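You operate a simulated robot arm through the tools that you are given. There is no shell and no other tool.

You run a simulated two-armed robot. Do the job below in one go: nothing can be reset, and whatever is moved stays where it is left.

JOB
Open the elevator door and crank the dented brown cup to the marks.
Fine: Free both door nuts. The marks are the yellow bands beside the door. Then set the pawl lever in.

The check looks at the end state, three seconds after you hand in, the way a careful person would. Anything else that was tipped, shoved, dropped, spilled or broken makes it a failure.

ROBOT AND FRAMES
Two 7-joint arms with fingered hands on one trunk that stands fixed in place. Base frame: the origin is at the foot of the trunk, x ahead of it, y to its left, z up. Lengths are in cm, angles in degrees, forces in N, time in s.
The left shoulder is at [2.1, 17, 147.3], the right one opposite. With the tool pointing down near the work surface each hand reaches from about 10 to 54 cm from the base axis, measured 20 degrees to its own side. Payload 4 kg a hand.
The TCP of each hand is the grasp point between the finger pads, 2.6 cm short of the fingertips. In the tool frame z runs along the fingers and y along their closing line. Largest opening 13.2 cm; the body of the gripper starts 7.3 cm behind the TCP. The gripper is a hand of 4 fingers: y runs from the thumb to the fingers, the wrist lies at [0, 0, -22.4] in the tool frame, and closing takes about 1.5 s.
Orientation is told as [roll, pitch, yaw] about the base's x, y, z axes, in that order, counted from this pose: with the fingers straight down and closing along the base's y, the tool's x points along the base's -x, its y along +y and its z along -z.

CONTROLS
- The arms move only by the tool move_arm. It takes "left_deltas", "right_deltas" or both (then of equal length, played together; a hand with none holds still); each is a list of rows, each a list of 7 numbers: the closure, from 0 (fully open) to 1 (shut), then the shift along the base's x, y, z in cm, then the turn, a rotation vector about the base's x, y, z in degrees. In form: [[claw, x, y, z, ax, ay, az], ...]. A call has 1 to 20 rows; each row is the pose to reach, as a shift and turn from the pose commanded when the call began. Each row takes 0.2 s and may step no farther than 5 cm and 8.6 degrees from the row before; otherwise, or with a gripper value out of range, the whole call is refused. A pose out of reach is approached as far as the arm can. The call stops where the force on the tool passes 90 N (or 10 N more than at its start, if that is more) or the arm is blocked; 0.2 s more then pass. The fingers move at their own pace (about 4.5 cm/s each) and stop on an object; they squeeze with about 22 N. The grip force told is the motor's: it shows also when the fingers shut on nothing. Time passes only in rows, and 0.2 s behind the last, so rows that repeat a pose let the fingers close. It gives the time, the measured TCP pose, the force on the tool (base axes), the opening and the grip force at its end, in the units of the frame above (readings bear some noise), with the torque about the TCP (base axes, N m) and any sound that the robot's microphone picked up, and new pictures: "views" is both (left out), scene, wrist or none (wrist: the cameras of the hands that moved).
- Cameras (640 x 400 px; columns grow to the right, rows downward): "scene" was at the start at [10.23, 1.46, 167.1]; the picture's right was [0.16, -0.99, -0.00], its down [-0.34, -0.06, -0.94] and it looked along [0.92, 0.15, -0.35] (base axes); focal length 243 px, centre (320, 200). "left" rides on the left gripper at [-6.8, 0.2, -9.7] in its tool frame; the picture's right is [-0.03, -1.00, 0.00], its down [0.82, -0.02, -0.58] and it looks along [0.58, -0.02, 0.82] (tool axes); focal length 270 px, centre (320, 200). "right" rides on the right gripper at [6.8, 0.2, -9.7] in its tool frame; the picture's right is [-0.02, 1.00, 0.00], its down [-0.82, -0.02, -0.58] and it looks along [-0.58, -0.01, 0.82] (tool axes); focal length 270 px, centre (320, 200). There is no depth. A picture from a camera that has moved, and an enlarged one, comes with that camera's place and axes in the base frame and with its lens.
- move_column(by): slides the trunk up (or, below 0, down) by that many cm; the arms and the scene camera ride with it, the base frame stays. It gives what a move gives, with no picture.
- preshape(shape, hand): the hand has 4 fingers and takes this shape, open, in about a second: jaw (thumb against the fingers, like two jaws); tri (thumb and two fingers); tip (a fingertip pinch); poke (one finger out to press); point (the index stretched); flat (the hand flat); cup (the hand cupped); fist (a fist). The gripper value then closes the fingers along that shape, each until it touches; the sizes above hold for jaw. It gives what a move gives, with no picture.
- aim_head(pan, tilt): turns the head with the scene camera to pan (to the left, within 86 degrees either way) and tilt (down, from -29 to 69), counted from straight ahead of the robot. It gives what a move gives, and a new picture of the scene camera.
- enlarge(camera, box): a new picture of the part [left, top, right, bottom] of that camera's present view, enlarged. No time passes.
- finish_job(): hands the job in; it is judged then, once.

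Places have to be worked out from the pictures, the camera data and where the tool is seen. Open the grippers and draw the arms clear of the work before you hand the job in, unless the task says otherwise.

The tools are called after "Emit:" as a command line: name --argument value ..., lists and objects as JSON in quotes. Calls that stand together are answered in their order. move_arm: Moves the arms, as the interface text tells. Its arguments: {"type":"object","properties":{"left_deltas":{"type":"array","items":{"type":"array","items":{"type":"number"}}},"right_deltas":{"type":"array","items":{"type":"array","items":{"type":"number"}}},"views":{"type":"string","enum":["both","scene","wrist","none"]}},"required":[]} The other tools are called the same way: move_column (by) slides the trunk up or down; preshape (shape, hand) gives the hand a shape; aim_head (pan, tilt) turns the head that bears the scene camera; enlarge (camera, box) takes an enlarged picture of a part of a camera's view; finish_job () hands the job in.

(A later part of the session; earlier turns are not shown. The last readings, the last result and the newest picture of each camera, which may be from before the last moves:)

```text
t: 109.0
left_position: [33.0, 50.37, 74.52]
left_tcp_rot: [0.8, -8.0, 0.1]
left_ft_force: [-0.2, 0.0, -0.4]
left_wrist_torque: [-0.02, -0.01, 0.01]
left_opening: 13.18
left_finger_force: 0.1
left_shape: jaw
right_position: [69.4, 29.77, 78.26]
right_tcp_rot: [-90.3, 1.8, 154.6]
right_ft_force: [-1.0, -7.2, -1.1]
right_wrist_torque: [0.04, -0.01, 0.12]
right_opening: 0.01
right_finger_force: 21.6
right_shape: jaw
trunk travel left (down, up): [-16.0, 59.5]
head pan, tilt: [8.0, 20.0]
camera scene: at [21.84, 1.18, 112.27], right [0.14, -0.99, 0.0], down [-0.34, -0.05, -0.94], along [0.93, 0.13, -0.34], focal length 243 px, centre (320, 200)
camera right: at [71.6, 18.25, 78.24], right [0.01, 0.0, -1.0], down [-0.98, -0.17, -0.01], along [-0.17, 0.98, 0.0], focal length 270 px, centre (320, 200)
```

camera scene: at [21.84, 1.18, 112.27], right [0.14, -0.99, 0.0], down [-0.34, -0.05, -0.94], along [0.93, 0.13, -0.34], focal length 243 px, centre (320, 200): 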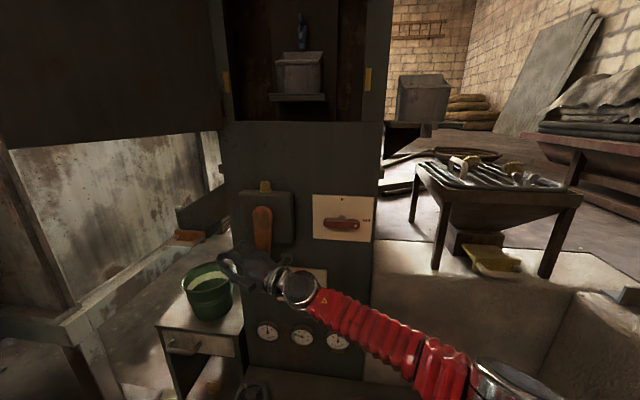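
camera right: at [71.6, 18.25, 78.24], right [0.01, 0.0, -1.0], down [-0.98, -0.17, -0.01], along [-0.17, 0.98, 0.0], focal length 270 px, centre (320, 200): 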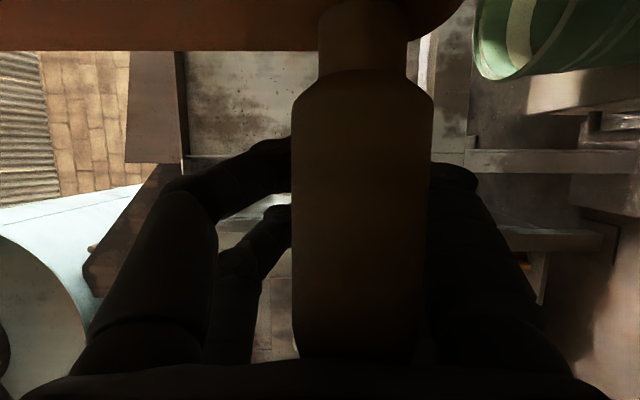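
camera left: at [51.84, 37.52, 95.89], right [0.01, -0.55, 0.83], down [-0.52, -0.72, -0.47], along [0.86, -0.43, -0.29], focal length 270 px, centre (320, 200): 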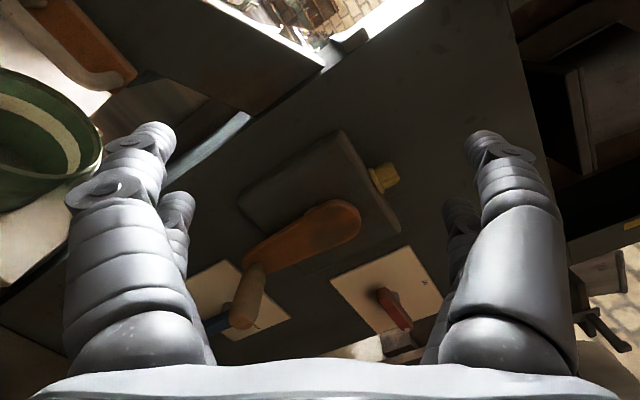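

The palm is now just touching the handle (7 N). I'll push left 2 cm more and see if the crank follows.

Emit:
move_arm --right_deltas '[[1, 0, 0.7, 0.05, 0, 0, 0], [1, 0, 1.4, 0.15, 0, 0, 0], [1, 0, 2.1, 0.3, 0, 0, 0]]' --views "both"

```text
t: 109.8
left_position: [32.9, 50.23, 74.53]
left_tcp_rot: [0.8, -8.1, 0.2]
left_ft_force: [0.3, 0.5, -0.1]
left_wrist_torque: [-0.01, 0.0, 0.01]
left_opening: 13.21
left_finger_force: 0.0
left_shape: jaw
right_position: [69.2, 32.05, 78.53]
right_tcp_rot: [-90.3, 1.6, 154.9]
right_ft_force: [-0.1, -6.7, -0.8]
right_wrist_torque: [0.08, -0.07, 0.19]
right_opening: 0.0
right_finger_force: 22.1
right_shape: jaw
trunk travel left (down, up): [-16.0, 59.5]
head pan, tilt: [8.0, 20.0]
camera scene: at [21.84, 1.17, 112.28], right [0.14, -0.99, 0.0], down [-0.34, -0.05, -0.94], along [0.93, 0.13, -0.34], focal length 243 px, centre (320, 200)
camera right: at [71.4, 20.48, 78.58], right [0.01, 0.0, -1.0], down [-0.98, -0.18, -0.01], along [-0.18, 0.98, 0.0], focal length 270 px, centre (320, 200)
```

scene: 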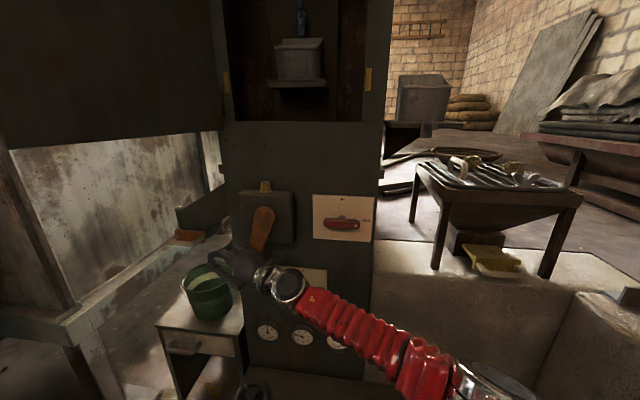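
right: 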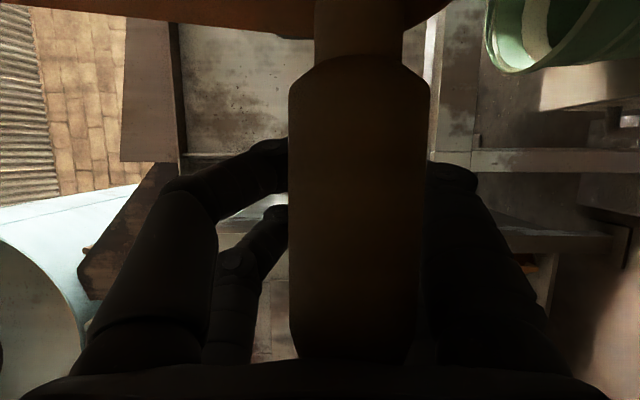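

The crank turns clockwise: pushing left raised the cup by about 4 cm for about 12° of crank. The right arm is near its reach on this side, so I'll release and back it off, then hook the handle with the left hand from the left.

Emit:
move_arm --right_deltas '[[0, 0, -0.3, 0, 0, 0, 0], [0, 0, -0.3, 0, 0, 0, 0], [0, 0, -0.3, 0, 0, 0, 0], [0, 0, -0.3, 0, 0, 0, 0], [0, 0, -0.3, 0, 0, 0, 0], [0, 0, -0.3, 0, 0, 0, 0], [0, 0, -0.3, 0, 0, 0, 0], [0, -1.4, -3, 0, 0, 0, 0], [0, -2.8, -6, 0, 0, 0, 0], [0, -4.2, -9, 0, 0, 0, 0], [0, -5.6, -12, 0, 0, 0, 0]]' --views "both"

```text
t: 112.2
left_position: [32.87, 50.36, 74.36]
left_tcp_rot: [0.8, -8.1, 0.3]
left_ft_force: [0.2, 0.3, 0.1]
left_wrist_torque: [0.01, 0.01, -0.01]
left_opening: 13.21
left_finger_force: 0.0
left_shape: jaw
right_position: [63.73, 20.06, 78.76]
right_tcp_rot: [-90.3, 1.7, 154.9]
right_ft_force: [0.3, 0.2, -0.4]
right_wrist_torque: [-0.01, 0.0, 0.02]
right_opening: 13.17
right_finger_force: 0.2
right_shape: jaw
trunk travel left (down, up): [-16.0, 59.5]
head pan, tilt: [8.0, 20.0]
camera scene: at [21.82, 1.25, 112.28], right [0.14, -0.99, 0.0], down [-0.34, -0.05, -0.94], along [0.93, 0.13, -0.34], focal length 243 px, centre (320, 200)
camera right: at [65.85, 8.5, 78.63], right [0.01, 0.0, -1.0], down [-0.98, -0.18, -0.01], along [-0.18, 0.98, 0.0], focal length 270 px, centre (320, 200)
```

scene: 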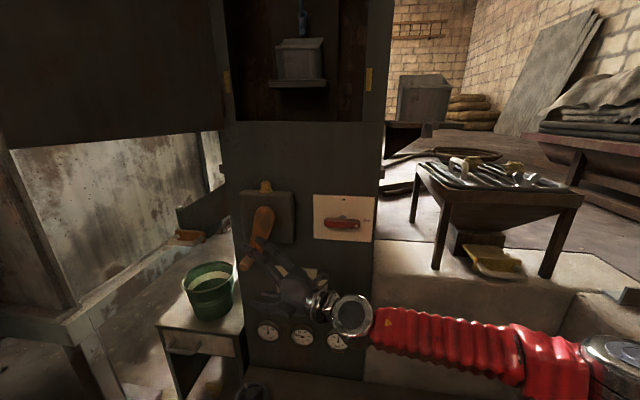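
right: 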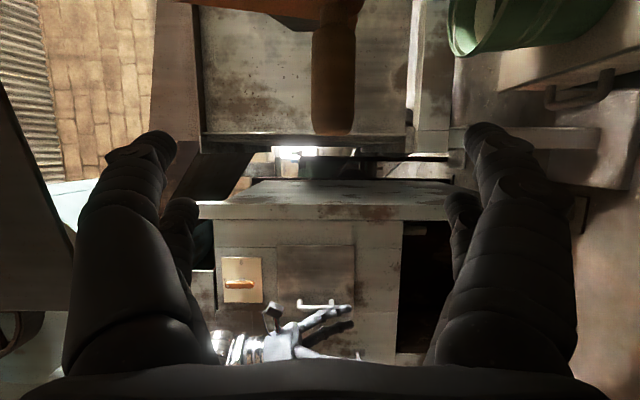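

The crank and cup hold their position when released. I'll swing the right hand back to point straight ahead in front of the pawl lever, leaving the crank free for the left hand.

Emit:
move_arm --right_deltas '[[0, -2, -3, 0, 0, 0, -8], [0, -4, -6, 1, 0, 0, -16], [0, -5, -9, 2, 0, 0, -24], [0, -6, -12, 3, 0, 0, -32], [0, -6, -14, 4, 0, 0, -40], [0, -6, -16, 5, 0, 0, -48], [0, -6, -16.5, 6, 0, 0, -56], [0, -6, -16.5, 7.5, 0, 0, -64]]' --views "wrist"

Emit:
enlarge --camera "scene" --box '[200, 0, 400, 120]'

```text
t: 114.0
left_position: [32.94, 50.39, 74.46]
left_tcp_rot: [0.8, -8.1, 0.2]
left_ft_force: [-0.7, -0.6, 0.5]
left_wrist_torque: [-0.01, 0.02, -0.02]
left_opening: 13.22
left_finger_force: 0.1
left_shape: jaw
right_position: [57.58, 3.63, 86.15]
right_tcp_rot: [-90.2, 1.8, 90.7]
right_ft_force: [-0.9, -0.8, -0.9]
right_wrist_torque: [0.01, 0.0, 0.02]
right_opening: 13.19
right_finger_force: 0.1
right_shape: jaw
trunk travel left (down, up): [-16.0, 59.5]
head pan, tilt: [8.0, 20.0]
camera right: at [48.15, -3.33, 86.09], right [0.0, -0.01, -1.0], down [-0.59, 0.81, -0.01], along [0.81, 0.59, 0.0], focal length 270 px, centre (320, 200)
```

right: 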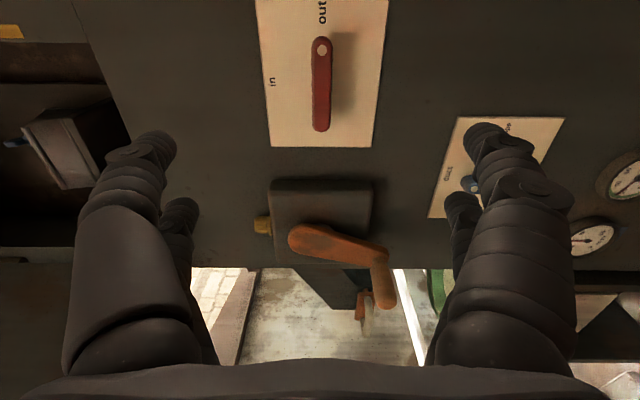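

```text
3.20 times, centred on (300, 60) of scene
camera zoom: at [21.81, 1.22, 112.28], right [0.14, -0.99, 0.0], down [-0.34, -0.05, -0.94], along [0.93, 0.13, -0.34], focal length 777 px, centre (384, 648)
```

zoom: 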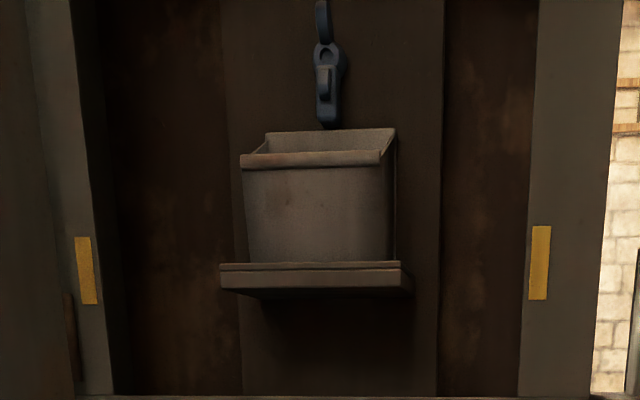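

The cup rose about 3.7 cm and holds; no brown cup is visible yet. Now I bring the left hand forward again, staying well out to the left so its elbow stays outside.

Emit:
move_arm --left_deltas '[[0, 2, 0, 0, 0, -7.5, 0], [0, 4, 0, 0, 0, -15, 0], [0, 6, 0, 0, 0, -22.5, 0], [0, 8, 0, 0.5, 0, -30, 0], [0, 10, 0, 1, 0, -37.5, 0], [0, 12, 0, 1.5, 0, -45, 0], [0, 14, 0, 2, 0, -52.5, 0], [0, 16, 0, 2.5, 0, -60, 0], [0, 18, 0, 3, 0, -67.5, 0], [0, 20, 0, 3.5, 0, -75, 0], [0, 22, 0, 4, 0, -82, 0]]' --views "both"

```text
t: 116.4
left_position: [54.74, 50.3, 78.51]
left_tcp_rot: [-142.0, -89.8, 142.7]
left_ft_force: [0.1, 0.6, 0.4]
left_wrist_torque: [0.04, 0.0, 0.01]
left_opening: 13.19
left_finger_force: 0.1
left_shape: jaw
right_position: [57.62, 3.51, 86.14]
right_tcp_rot: [-90.3, 1.9, 90.9]
right_ft_force: [-0.4, 0.5, -0.5]
right_wrist_torque: [-0.04, 0.01, 0.01]
right_opening: 13.2
right_finger_force: 0.0
right_shape: jaw
trunk travel left (down, up): [-16.0, 59.5]
head pan, tilt: [8.0, 20.0]
camera scene: at [21.82, 1.24, 112.28], right [0.14, -0.99, 0.0], down [-0.34, -0.05, -0.94], along [0.93, 0.13, -0.34], focal length 243 px, centre (320, 200)
camera left: at [45.13, 50.41, 85.41], right [0.02, -1.0, 0.03], down [-0.57, -0.03, -0.82], along [0.82, 0.0, -0.57], focal length 270 px, centre (320, 200)
```

scene: 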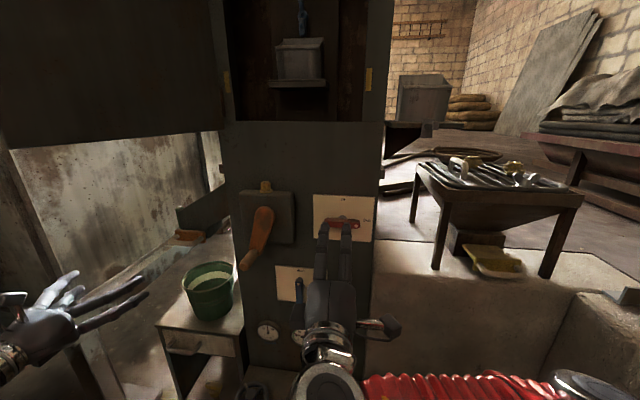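
left: 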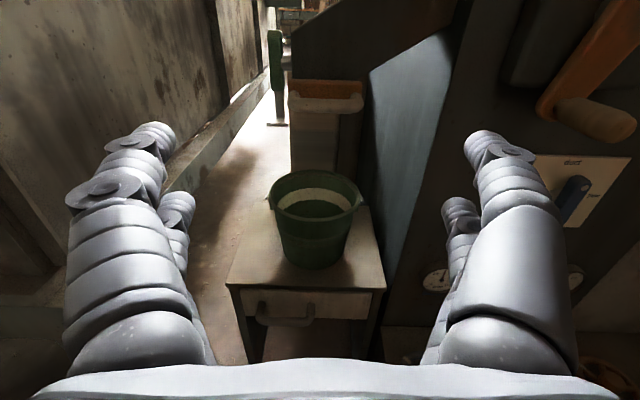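

The left hand reached its pose cleanly. Now I roll it to −90° (thumb up) in place.

Emit:
move_arm --left_deltas '[[0, 0, 0, 0, -8.2, 0, 0], [0, 0, 0, 0, -16.4, 0, 0], [0, 0, 0, 0, -24.6, 0, 0], [0, 0, 0, 0, -32.8, 0, 0], [0, 0, 0, 0, -41, 0, 0], [0, 0, 0, 0, -49.2, 0, 0], [0, 0, 0, 0, -57.4, 0, 0], [0, 0, 0, 0, -65.6, 0, 0], [0, 0, 0, 0, -73.8, 0, 0], [0, 0, 0, 0, -82, 0, 0], [0, 0, 0, 0, -90, 0, 0]]' --views "both"

```text
t: 118.8
left_position: [54.9, 50.33, 78.34]
left_tcp_rot: [-89.1, 0.4, 90.1]
left_ft_force: [0.0, -0.3, -1.2]
left_wrist_torque: [-0.02, 0.01, 0.03]
left_opening: 13.21
left_finger_force: 0.0
left_shape: jaw
right_position: [57.71, 3.68, 86.15]
right_tcp_rot: [-90.3, 1.9, 90.9]
right_ft_force: [-0.1, -0.5, -1.2]
right_wrist_torque: [-0.02, -0.01, 0.0]
right_opening: 13.2
right_finger_force: 0.0
right_shape: jaw
trunk travel left (down, up): [-16.0, 59.5]
head pan, tilt: [8.0, 20.0]
camera scene: at [21.83, 1.23, 112.28], right [0.14, -0.99, 0.0], down [-0.34, -0.05, -0.94], along [0.93, 0.13, -0.34], focal length 243 px, centre (320, 200)
camera left: at [45.26, 57.24, 78.35], right [0.02, 0.03, 1.0], down [-0.58, -0.82, 0.04], along [0.82, -0.58, 0.01], focal length 270 px, centre (320, 200)
```

scene: 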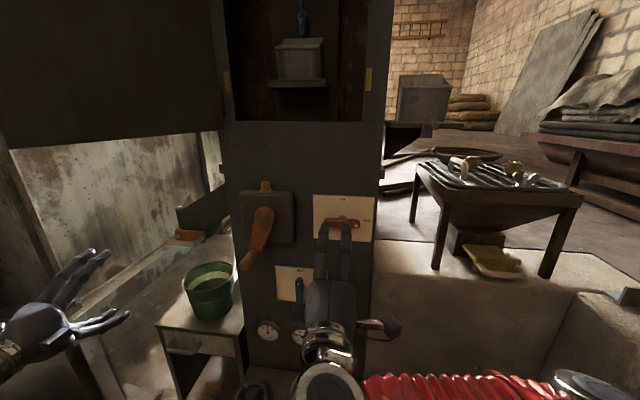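
left: 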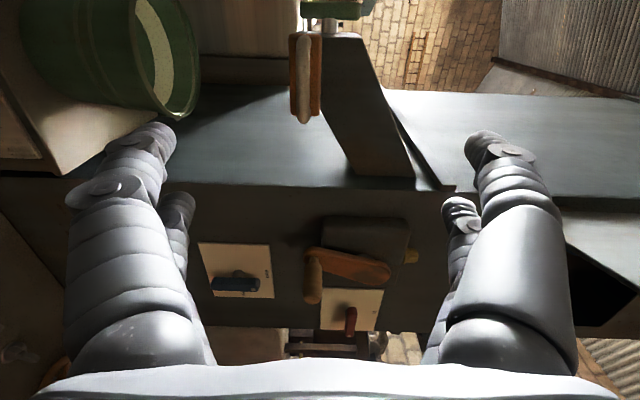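

From here the handle is at about (70, 26, 78). I'll yaw the left hand about −55° and move to a pre-grasp just left of the handle.

Emit:
move_arm --left_deltas '[[0, 1.4, -2.4, 0, 0, 0, -7.9], [0, 2.8, -4.8, 0, 0, 0, -15.7], [0, 4.2, -7.2, 0, 0, 0, -23.6], [0, 5.5, -9.7, 0, 0, 0, -31.4], [0, 6.9, -12.1, 0, 0, 0, -39.3], [0, 8.3, -14.5, 0, 0, 0, -47.1], [0, 9.7, -16.9, 0, 0, 0, -55], [0, 9.7, -16.9, 0, 0, 0, -55]]' --views "both"

```text
t: 120.6
left_position: [64.74, 33.53, 78.31]
left_tcp_rot: [-89.1, 0.2, 34.9]
left_ft_force: [0.4, -0.5, 0.9]
left_wrist_torque: [-0.02, -0.04, 0.03]
left_opening: 13.19
left_finger_force: 0.0
left_shape: jaw
right_position: [57.64, 3.67, 86.06]
right_tcp_rot: [-90.2, 1.8, 91.0]
right_ft_force: [-0.2, 0.4, 0.2]
right_wrist_torque: [0.0, 0.01, -0.02]
right_opening: 13.19
right_finger_force: 0.1
right_shape: jaw
trunk travel left (down, up): [-16.0, 59.5]
head pan, tilt: [8.0, 20.0]
camera scene: at [21.86, 1.23, 112.27], right [0.14, -0.99, 0.0], down [-0.34, -0.05, -0.94], along [0.93, 0.13, -0.34], focal length 243 px, centre (320, 200)
camera left: at [64.75, 45.45, 78.33], right [0.03, 0.0, 1.0], down [-1.0, 0.0, 0.03], along [0.0, -1.0, 0.0], focal length 270 px, centre (320, 200)
```

scene: 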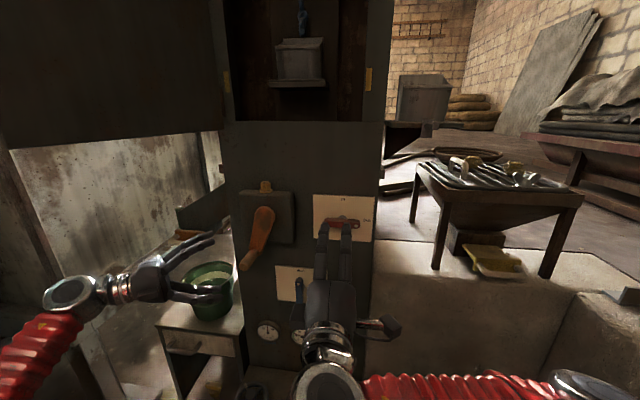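
left: 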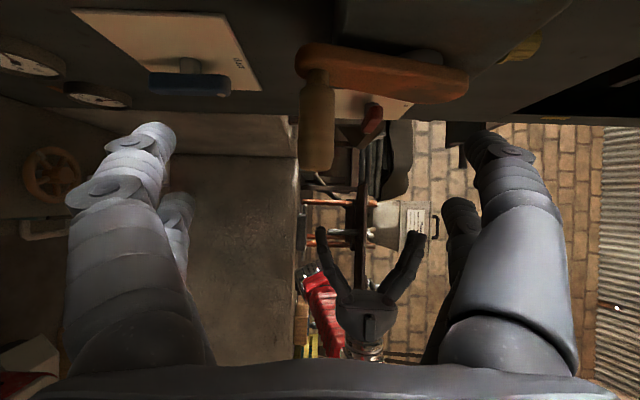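

The handle is at about y 26, z 78, x 67.3–73, right between the left fingers' line. I'll advance onto it and close.

Emit:
move_arm --left_deltas '[[0, 1.7, -2.5, -0.2, 0, 0, 0], [0, 3.4, -5, -0.25, 0, 0, 0], [0, 5.0, -7.5, -0.25, 0, 0, 0], [0, 5.0, -7.8, -0.25, 0, 0, 0], [1, 5.0, -7.8, -0.25, 0, 0, 0], [1, 5.0, -7.8, -0.25, 0, 0, 0], [1, 5.0, -7.8, -0.25, 0, 0, 0], [1, 5.0, -7.8, -0.25, 0, 0, 0], [1, 5.0, -7.8, -0.25, 0, 0, 0], [1, 5.0, -7.8, -0.25, 0, 0, 0], [1, 5.0, -7.8, -0.25, 0, 0, 0], [1, 5.0, -7.8, -0.25, 0, 0, 0]]' --views "both"

```text
t: 123.2
left_position: [69.7, 25.6, 77.99]
left_tcp_rot: [-89.1, 0.2, 35.2]
left_ft_force: [1.0, -1.7, 0.7]
left_wrist_torque: [0.03, 0.0, -0.08]
left_opening: 0.82
left_finger_force: 11.4
left_shape: jaw
right_position: [57.61, 3.62, 86.11]
right_tcp_rot: [-90.1, 1.7, 90.9]
right_ft_force: [0.0, -0.1, 0.3]
right_wrist_torque: [0.0, -0.01, 0.0]
right_opening: 13.18
right_finger_force: 0.0
right_shape: jaw
trunk travel left (down, up): [-16.0, 59.5]
head pan, tilt: [8.0, 20.0]
camera scene: at [21.86, 1.21, 112.27], right [0.14, -0.99, 0.0], down [-0.34, -0.05, -0.94], along [0.93, 0.13, -0.34], focal length 243 px, centre (320, 200)
camera left: at [69.74, 37.51, 78.02], right [0.03, 0.0, 1.0], down [-1.0, 0.0, 0.03], along [0.0, -1.0, 0.0], focal length 270 px, centre (320, 200)
```

scene: 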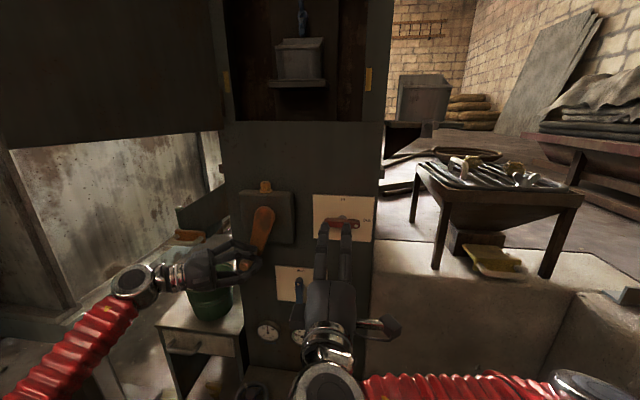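
left: 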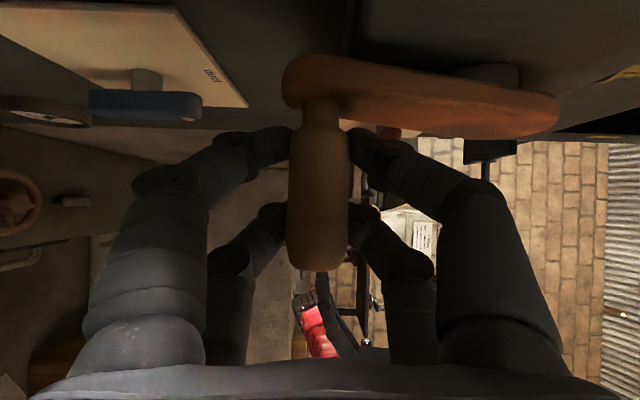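

The left hand cages the handle. I'll pull left and up along the crank circle to about 40° and watch the cups.

Emit:
move_arm --left_deltas '[[1, 0, 1.2, 0.2, 0, 0, 0], [1, 0, 2.4, 0.6, 0, 0, 0], [1, 0, 3.5, 1.1, 0, 0, 0], [1, 0, 4.5, 1.7, 0, 0, 0], [1, 0, 5.4, 2.3, 0, 0, 0]]' --views "both"

```text
t: 124.4
left_position: [69.52, 30.5, 80.59]
left_tcp_rot: [-89.2, 0.0, 34.6]
left_ft_force: [14.6, -42.2, 10.4]
left_wrist_torque: [0.87, -0.11, -0.27]
left_opening: 0.39
left_finger_force: 22.4
left_shape: jaw
right_position: [57.77, 3.33, 86.17]
right_tcp_rot: [-90.3, 1.6, 90.8]
right_ft_force: [0.0, -0.1, 0.7]
right_wrist_torque: [0.0, -0.02, -0.01]
right_opening: 13.19
right_finger_force: 0.0
right_shape: jaw
trunk travel left (down, up): [-16.0, 59.5]
head pan, tilt: [8.0, 20.0]
camera scene: at [21.89, 0.84, 112.28], right [0.14, -0.99, 0.0], down [-0.34, -0.04, -0.94], along [0.93, 0.13, -0.34], focal length 243 px, centre (320, 200)
camera left: at [69.69, 42.42, 80.64], right [0.03, 0.0, 1.0], down [-1.0, 0.01, 0.03], along [-0.01, -1.0, 0.0], focal length 270 px, centre (320, 200)
```

scene: 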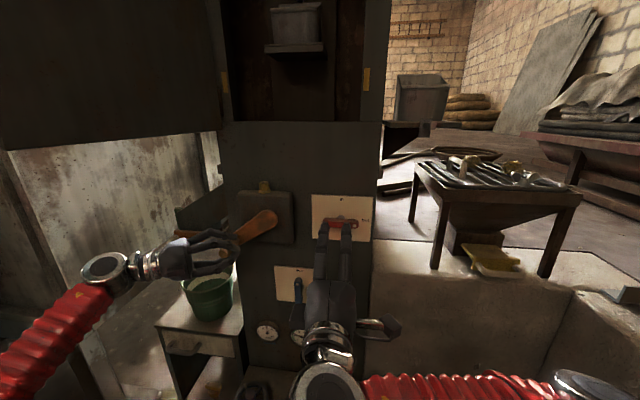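
left: 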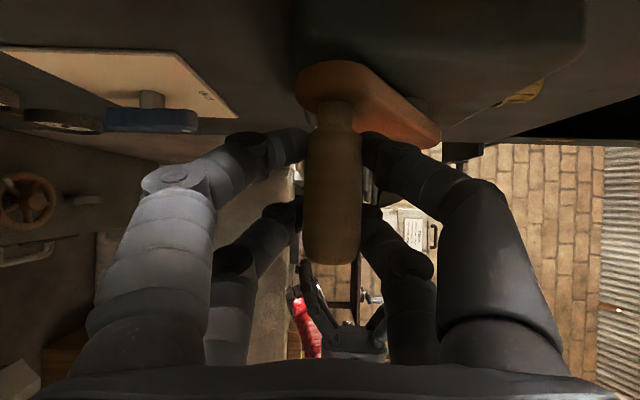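

The crank follows and the cup rises (about 9 cm for 40°), but there is some outward pull. I'll zoom in to refine the crank angle and look for the next cup.

Emit:
enlarge --camera "scene" --box '[160, 160, 320, 280]'

Emit:
enlarge --camera "scene" --box '[200, 0, 400, 125]'

```text
3.33 times, centred on (240, 220) of scene
camera zoom: at [21.89, 0.84, 112.28], right [0.14, -0.99, 0.0], down [-0.34, -0.04, -0.94], along [0.93, 0.13, -0.34], focal length 809 px, centre (587, 133)
```

zoom: 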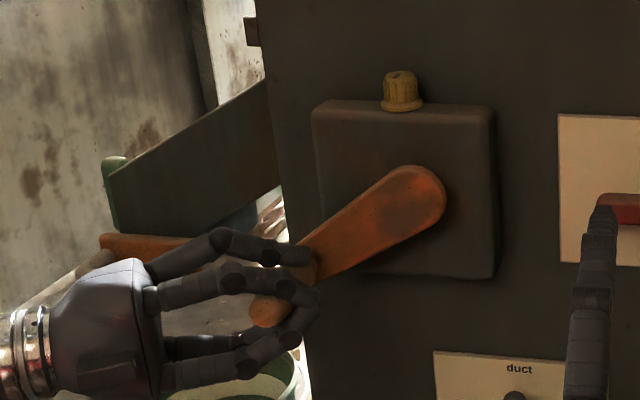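

```text
3.20 times, centred on (300, 62) of scene
camera zoom: at [21.89, 0.84, 112.28], right [0.14, -0.99, 0.0], down [-0.34, -0.04, -0.94], along [0.93, 0.13, -0.34], focal length 777 px, centre (384, 640)
```

zoom: 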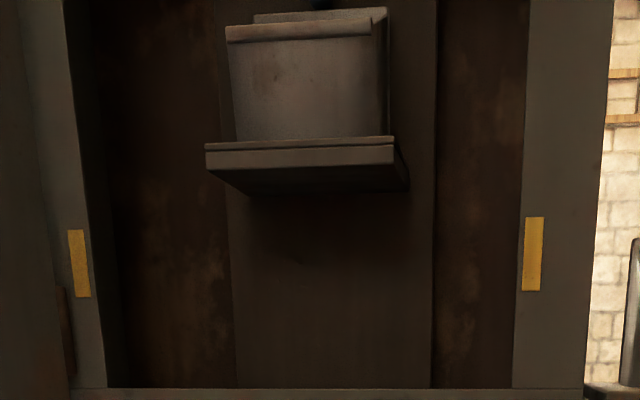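

The crank is at about 53° and the cup has risen 11 cm (about 0.2 cm per degree); no other cup is in view yet. I'll continue up the left side of the circle to about 90°.

Emit:
move_arm --left_deltas '[[1, 0, 0.1, 1.0, 0, 0, 0], [1, 0, 0.5, 2.1, 0, 0, 0], [1, 0, 0.8, 3.2, 0, 0, 0], [1, 0, 1.0, 4.3, 0, 0, 0], [1, 0, 1.1, 5.5, 0, 0, 0], [1, 0, 1.1, 6.6, 0, 0, 0]]' --views "both"

```text
t: 125.8
left_position: [69.81, 32.09, 86.62]
left_tcp_rot: [-88.6, 0.5, 35.1]
left_ft_force: [-1.9, -14.0, -21.8]
left_wrist_torque: [1.15, 0.18, 0.79]
left_opening: 0.67
left_finger_force: 21.9
left_shape: jaw
right_position: [57.7, 3.54, 85.96]
right_tcp_rot: [-90.0, 1.7, 90.8]
right_ft_force: [-0.2, 0.6, -0.2]
right_wrist_torque: [0.03, -0.01, -0.03]
right_opening: 13.16
right_finger_force: 0.0
right_shape: jaw
trunk travel left (down, up): [-16.0, 59.5]
head pan, tilt: [8.0, 20.0]
camera scene: at [22.05, 1.17, 112.2], right [0.14, -0.99, 0.0], down [-0.34, -0.05, -0.94], along [0.93, 0.13, -0.34], focal length 243 px, centre (320, 200)
camera left: at [69.89, 43.95, 86.66], right [0.04, 0.0, 1.0], down [-1.0, 0.0, 0.04], along [0.0, -1.0, 0.0], focal length 270 px, centre (320, 200)
```

scene: 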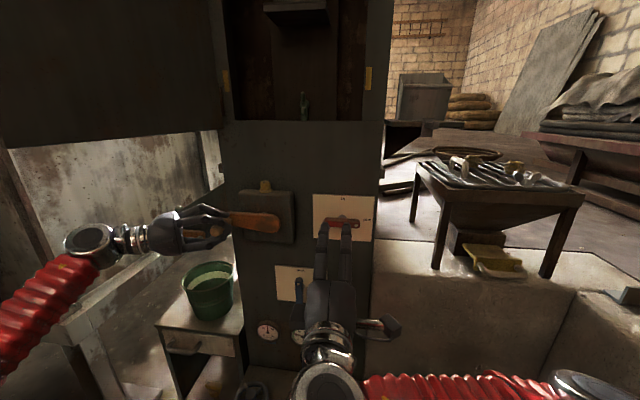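
left: 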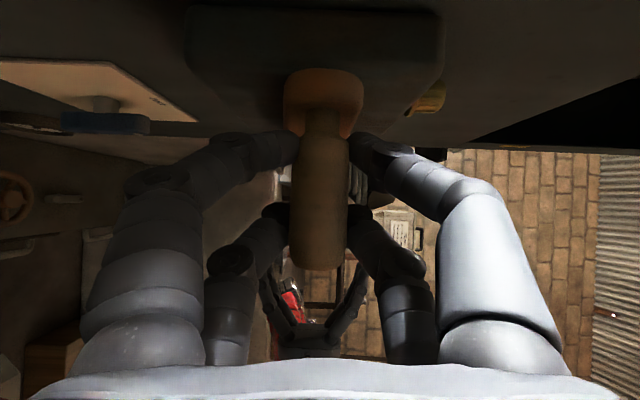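

The crank is at about 90° and the next clip is emerging at the sill. I'll continue over the top in small steps, checking the forces.

Emit:
enlarge --camera "scene" --box '[200, 0, 400, 125]'

Emit:
move_arm --left_deltas '[[1, 0, 0, 1.2, 0, 0, 0], [1, 0, -0.2, 2.4, 0, 0, 0], [1, 0, -0.5, 3.6, 0, 0, 0], [1, 0, -1.0, 4.7, 0, 0, 0]]' --views "both"

```text
3.20 times, centred on (300, 62) of scene
camera zoom: at [22.05, 1.17, 112.2], right [0.14, -0.99, 0.0], down [-0.34, -0.05, -0.94], along [0.93, 0.13, -0.34], focal length 777 px, centre (384, 640)
```

zoom: 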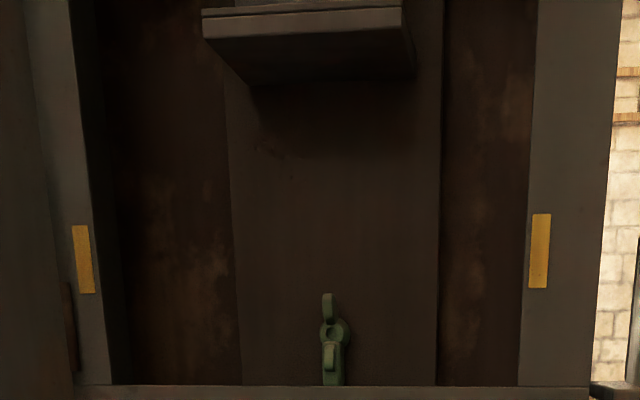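

```text
t: 126.8
left_position: [69.8, 30.88, 91.15]
left_tcp_rot: [-88.7, 0.4, 34.7]
left_ft_force: [0.8, -22.3, -28.2]
left_wrist_torque: [0.81, 0.12, 0.99]
left_opening: 0.8
left_finger_force: 21.9
left_shape: jaw
right_position: [57.88, 3.54, 86.05]
right_tcp_rot: [-90.1, 1.7, 91.0]
right_ft_force: [0.2, -0.6, 0.6]
right_wrist_torque: [0.01, -0.02, 0.03]
right_opening: 13.2
right_finger_force: 0.1
right_shape: jaw
trunk travel left (down, up): [-16.0, 59.5]
head pan, tilt: [8.0, 20.0]
camera scene: at [22.11, 1.16, 112.22], right [0.14, -0.99, 0.0], down [-0.34, -0.05, -0.94], along [0.93, 0.13, -0.35], focal length 243 px, centre (320, 200)
camera left: at [69.96, 42.69, 91.21], right [0.04, 0.0, 1.0], down [-1.0, 0.01, 0.04], along [-0.01, -1.0, 0.0], focal length 270 px, centre (320, 200)
```

scene: 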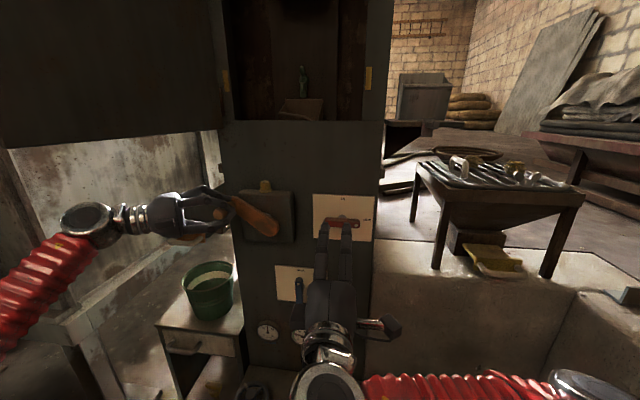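
left: 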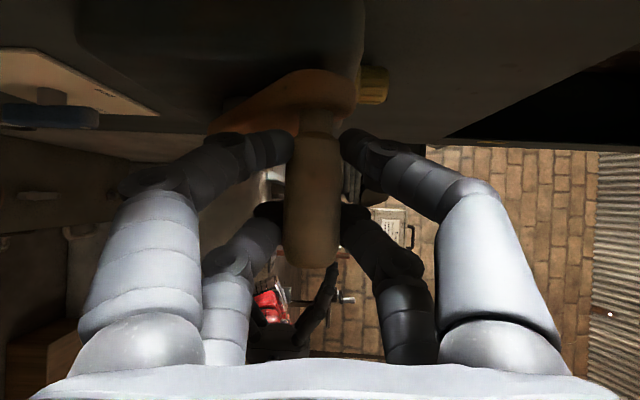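

A new cup is rising behind the sill, with a green clip. I'll zoom in on it.

Emit:
enlarge --camera "scene" --box '[220, 40, 380, 130]'

Emit:
enlarge --camera "scene" --box '[140, 160, 320, 280]'

```text
4.00 times, centred on (300, 85) of scene
camera zoom: at [22.11, 1.16, 112.22], right [0.14, -0.99, 0.0], down [-0.34, -0.05, -0.94], along [0.93, 0.13, -0.35], focal length 971 px, centre (400, 660)
```

zoom: 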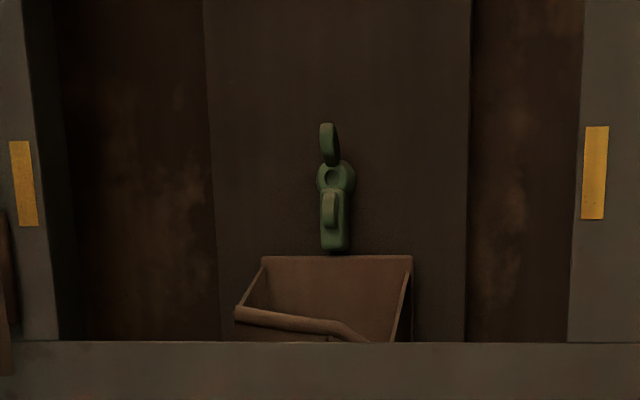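

```text
3.33 times, centred on (230, 220) of scene
camera zoom: at [22.11, 1.16, 112.22], right [0.14, -0.99, 0.0], down [-0.34, -0.05, -0.94], along [0.93, 0.13, -0.35], focal length 809 px, centre (620, 133)
```

zoom: 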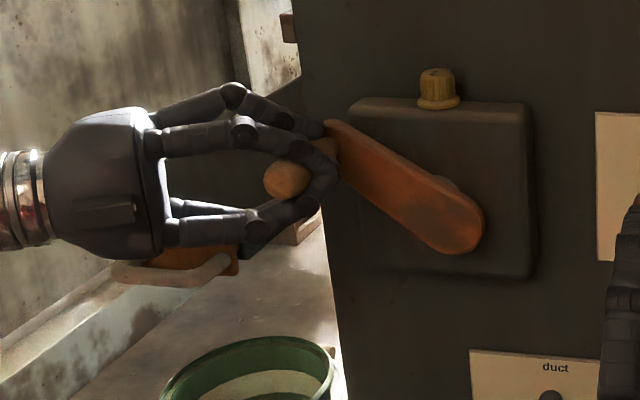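

The rising cup is brown with a bent front rim – the dented brown cup. It needs about 11 cm more, which matches the crank pointing straight up (a half turn from the start). I'll lift further with the left hand as far as the geometry allows.

Emit:
move_arm --left_deltas '[[1, 0, -0.9, 1.0, 0, 0, 0], [1, 0, -1.8, 2.0, 0, 0, 0], [1, 0, -2.8, 3.0, 0, 0, 0], [1, 0, -3.9, 3.9, 0, 0, 0]]' --views "both"

```text
t: 127.8
left_position: [69.88, 27.08, 94.57]
left_tcp_rot: [-88.1, 0.8, 34.8]
left_ft_force: [5.8, -6.9, -41.0]
left_wrist_torque: [0.88, 0.19, 0.83]
left_opening: 0.79
left_finger_force: 21.8
left_shape: jaw
right_position: [57.96, 3.69, 86.04]
right_tcp_rot: [-90.0, 1.8, 90.9]
right_ft_force: [-0.6, 0.0, 0.6]
right_wrist_torque: [-0.03, 0.0, 0.0]
right_opening: 13.19
right_finger_force: 0.1
right_shape: jaw
trunk travel left (down, up): [-16.0, 59.5]
head pan, tilt: [8.0, 20.0]
camera scene: at [22.29, 1.31, 112.16], right [0.14, -0.99, 0.0], down [-0.34, -0.05, -0.94], along [0.93, 0.13, -0.35], focal length 243 px, centre (320, 200)
camera left: at [69.99, 38.96, 94.65], right [0.05, 0.0, 1.0], down [-1.0, 0.01, 0.05], along [-0.01, -1.0, 0.0], focal length 270 px, centre (320, 200)
```

scene: 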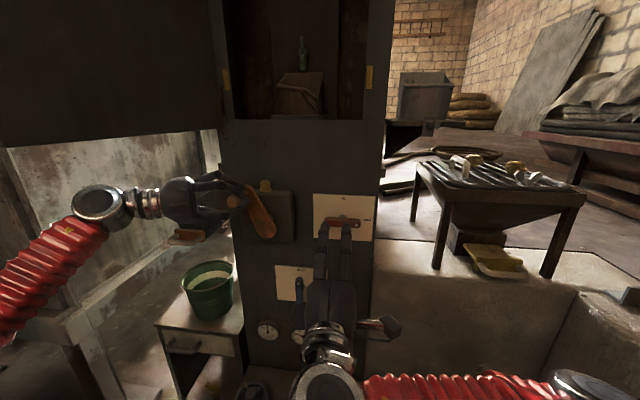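
left: 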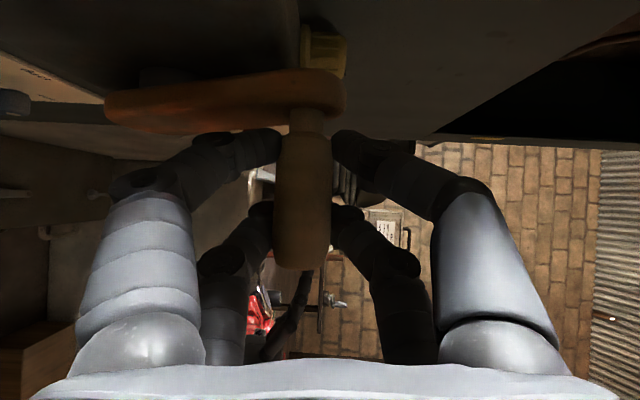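

The brown cup keeps rising. I'll zoom in to measure cup height and crank angle.

Emit:
enlarge --camera "scene" --box '[220, 30, 380, 130]'

Emit:
enlarge --camera "scene" --box '[160, 150, 340, 270]'

```text
4.00 times, centred on (300, 80) of scene
camera zoom: at [22.29, 1.31, 112.16], right [0.14, -0.99, 0.0], down [-0.34, -0.05, -0.94], along [0.93, 0.13, -0.35], focal length 971 px, centre (400, 680)
```

zoom: 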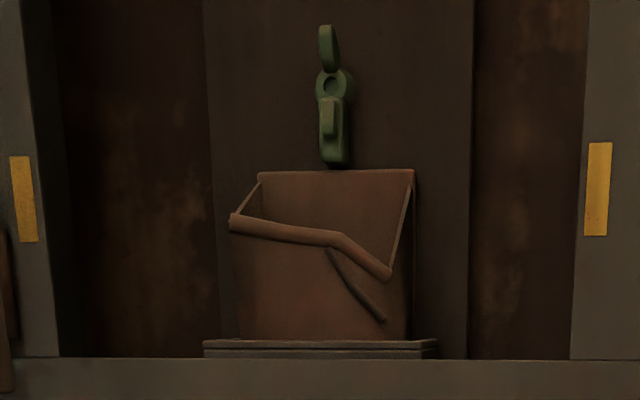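

```text
3.33 times, centred on (250, 210) of scene
camera zoom: at [22.29, 1.31, 112.16], right [0.14, -0.99, 0.0], down [-0.34, -0.05, -0.94], along [0.93, 0.13, -0.35], focal length 809 px, centre (553, 167)
```

zoom: 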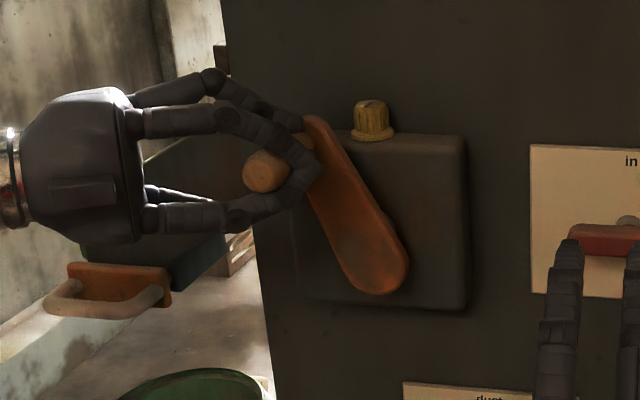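

Now it is unmistakably the dented brown cup, about 5 cm below the marks, with the crank at about 155°. The rest is mostly a push to the right over the top; I'll try it with the left hand, easing the upward load.

Emit:
move_arm --left_deltas '[[1, 0, -0.7, -0.4, 0, 0, 0], [1, 0, -1.4, -0.2, 0, 0, 0], [1, 0, -2.1, -0.1, 0, 0, 0]]' --views "both"

```text
t: 128.6
left_position: [69.93, 25.39, 94.96]
left_tcp_rot: [-88.8, 0.4, 35.2]
left_ft_force: [-2.8, 13.0, -31.4]
left_wrist_torque: [1.23, 0.32, 1.12]
left_opening: 0.76
left_finger_force: 22.4
left_shape: jaw
right_position: [57.74, 3.74, 85.96]
right_tcp_rot: [-90.1, 1.9, 90.9]
right_ft_force: [0.0, -0.6, 0.1]
right_wrist_torque: [0.04, -0.03, -0.01]
right_opening: 13.17
right_finger_force: 0.0
right_shape: jaw
trunk travel left (down, up): [-16.0, 59.5]
head pan, tilt: [8.0, 20.0]
camera scene: at [22.13, 1.43, 112.2], right [0.14, -0.99, 0.0], down [-0.34, -0.05, -0.94], along [0.93, 0.13, -0.35], focal length 243 px, centre (320, 200)
camera left: at [69.95, 37.29, 95.0], right [0.04, 0.0, 1.0], down [-1.0, 0.0, 0.04], along [0.0, -1.0, 0.0], focal length 270 px, centre (320, 200)
```

scene: 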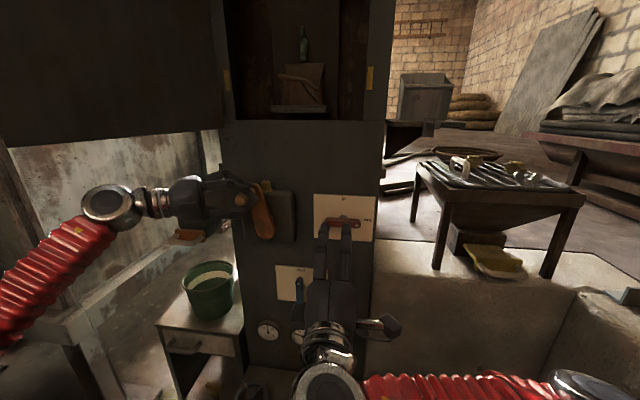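
left: 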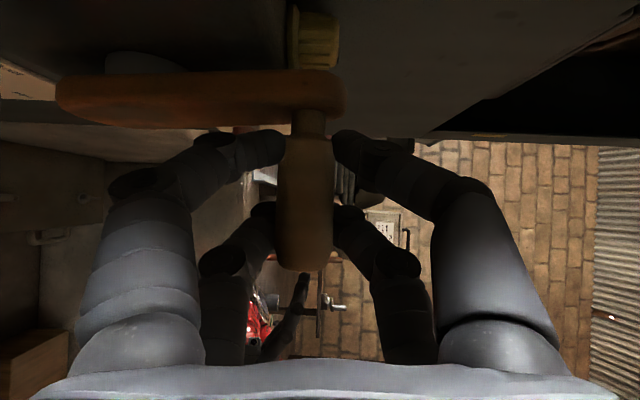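

Friction carries it: the cup rose and its tray cleared the sill. I'll continue to the right in small steps.

Emit:
move_arm --left_deltas '[[1, 0, -0.6, -0.1, 0, 0, 0], [1, 0, -1.2, -0.1, 0, 0, 0]]' --views "none"

Emit:
enlarge --camera "scene" --box '[220, 30, 380, 130]'

Emit:
enlarge --camera "scene" --box '[160, 150, 340, 270]'

```text
t: 129.2
left_position: [69.92, 24.28, 95.06]
left_tcp_rot: [-89.0, 0.4, 35.3]
left_ft_force: [-2.5, 16.9, -29.5]
left_wrist_torque: [1.4, 0.37, 1.19]
left_opening: 0.82
left_finger_force: 21.8
left_shape: jaw
right_position: [57.95, 3.78, 85.88]
right_tcp_rot: [-90.1, 1.9, 90.9]
right_ft_force: [0.1, 0.8, 0.3]
right_wrist_torque: [0.02, 0.0, 0.0]
right_opening: 13.18
right_finger_force: 0.0
right_shape: jaw
trunk travel left (down, up): [-16.0, 59.5]
head pan, tilt: [8.0, 20.0]
```

```text
4.00 times, centred on (300, 80) of scene
camera zoom: at [22.1, 1.47, 112.21], right [0.14, -0.99, 0.0], down [-0.34, -0.05, -0.94], along [0.93, 0.13, -0.35], focal length 971 px, centre (400, 680)
```

zoom: 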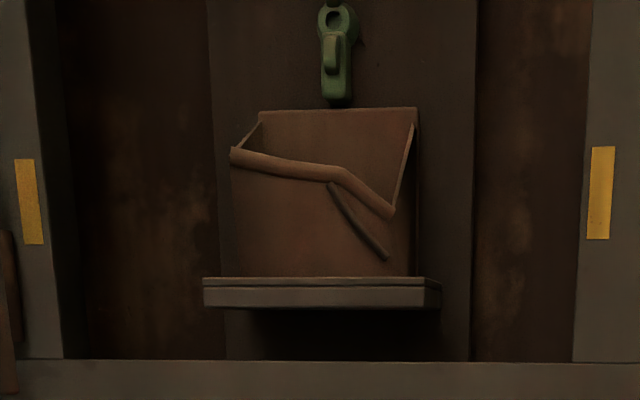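

```text
3.33 times, centred on (250, 210) of scene
camera zoom: at [22.1, 1.47, 112.21], right [0.14, -0.99, 0.0], down [-0.34, -0.05, -0.94], along [0.93, 0.13, -0.35], focal length 809 px, centre (553, 167)
```

zoom: 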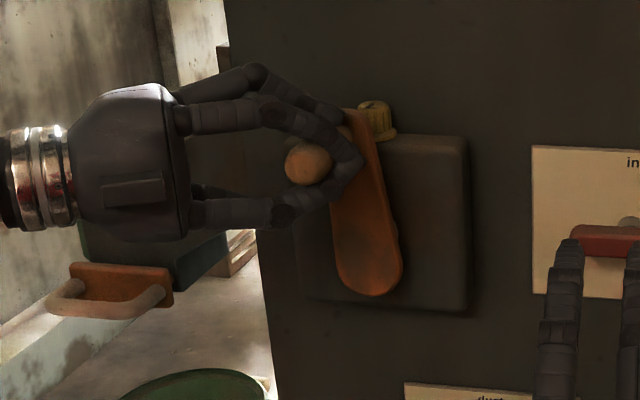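

The cup's rim is at z≈121.7 and its tray top at 114.7; the grey cup's original level was 122.6 / 115.7, and the bands are centred at 118.6. So it needs about 0.8 cm more, roughly 0.7 cm at the handle. I'll nudge right.

Emit:
move_arm --left_deltas '[[1, 0, -0.35, 0, 0, 0, 0], [1, 0, -0.7, 0, 0, 0, 0]]' --views "none"

Emit:
enlarge --camera "scene" --box '[220, 30, 380, 130]'

Emit:
enlarge --camera "scene" --box '[160, 150, 340, 270]'

```text
t: 129.8
left_position: [70.06, 23.67, 95.2]
left_tcp_rot: [-88.9, 0.6, 35.3]
left_ft_force: [-2.9, 21.6, -28.6]
left_wrist_torque: [1.47, 0.29, 1.15]
left_opening: 0.82
left_finger_force: 21.8
left_shape: jaw
right_position: [57.74, 3.77, 85.88]
right_tcp_rot: [-90.1, 1.9, 90.9]
right_ft_force: [0.2, -0.7, 0.2]
right_wrist_torque: [0.0, 0.02, -0.03]
right_opening: 13.2
right_finger_force: 0.2
right_shape: jaw
trunk travel left (down, up): [-16.0, 59.5]
head pan, tilt: [8.0, 20.0]
```

```text
4.00 times, centred on (300, 80) of scene
camera zoom: at [22.1, 1.5, 112.21], right [0.14, -0.99, 0.0], down [-0.34, -0.05, -0.94], along [0.93, 0.13, -0.35], focal length 971 px, centre (400, 680)
```

zoom: 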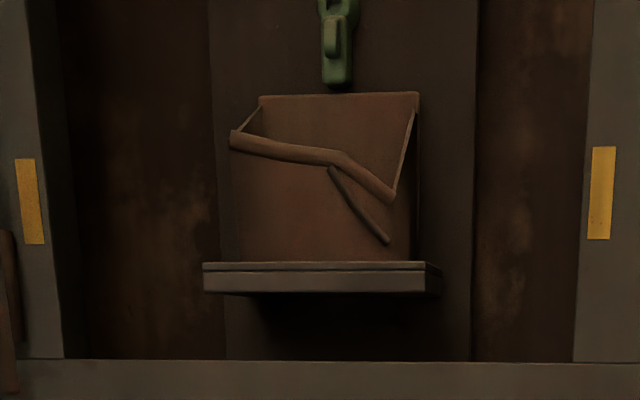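

```text
3.33 times, centred on (250, 210) of scene
camera zoom: at [22.1, 1.5, 112.21], right [0.14, -0.99, 0.0], down [-0.34, -0.05, -0.94], along [0.93, 0.13, -0.35], focal length 809 px, centre (553, 167)
```

zoom: 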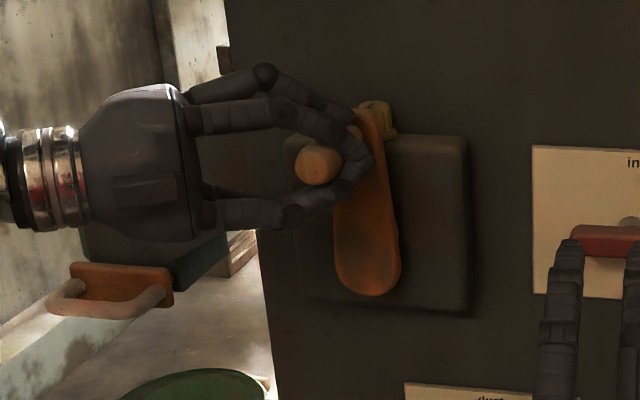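

The cup is now at the same level as the grey cup originally was, within the bands. The left hand keeps holding the crank while I bring the right hand to the pawl lever (bar centred near y 3.8, z 86, x≈77.5).

Emit:
move_arm --left_deltas '[[1, 0, 0, 0, 0, 0, 0], [1, 0, 0, 0, 0, 0, 0], [1, 0, 0, 0, 0, 0, 0], [1, 0, 0, 0, 0, 0, 0]]' --right_deltas '[[0.35, 2.5, 0, 0, 0, 0, 0], [0.35, 5, 0, 0, 0, 0, 0], [0.35, 7.5, 0, 0, 0, 0, 0], [0.35, 10, 0, 0, 0, 0, 0]]' --views "both"

```text
t: 130.8
left_position: [69.92, 23.62, 95.06]
left_tcp_rot: [-89.0, 0.5, 35.3]
left_ft_force: [-3.7, 20.8, -29.1]
left_wrist_torque: [1.47, 0.31, 1.17]
left_opening: 0.82
left_finger_force: 22.0
left_shape: jaw
right_position: [67.87, 3.82, 86.05]
right_tcp_rot: [-90.1, 1.9, 90.9]
right_ft_force: [0.5, -1.2, 0.5]
right_wrist_torque: [0.0, 0.01, -0.04]
right_opening: 8.61
right_finger_force: 0.0
right_shape: jaw
trunk travel left (down, up): [-16.0, 59.5]
head pan, tilt: [8.0, 20.0]
camera scene: at [22.11, 1.5, 112.2], right [0.14, -0.99, 0.0], down [-0.34, -0.05, -0.94], along [0.93, 0.13, -0.35], focal length 243 px, centre (320, 200)
camera right: at [58.53, -3.05, 85.96], right [0.0, -0.01, -1.0], down [-0.59, 0.81, -0.01], along [0.81, 0.59, 0.0], focal length 270 px, centre (320, 200)
camera left: at [70.0, 35.49, 95.06], right [0.04, 0.0, 1.0], down [-1.0, 0.0, 0.04], along [0.0, -1.0, 0.0], focal length 270 px, centre (320, 200)
```

scene: 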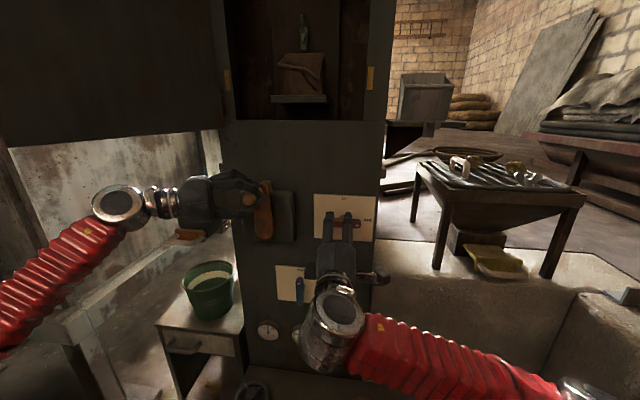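
right: 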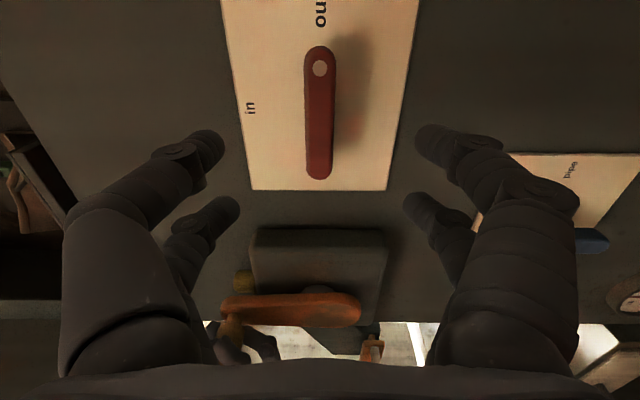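
left: 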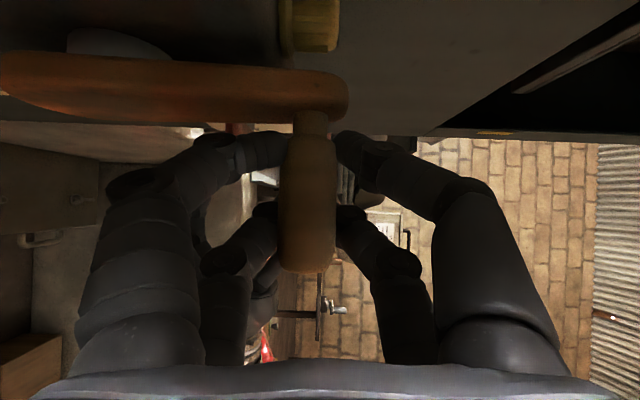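

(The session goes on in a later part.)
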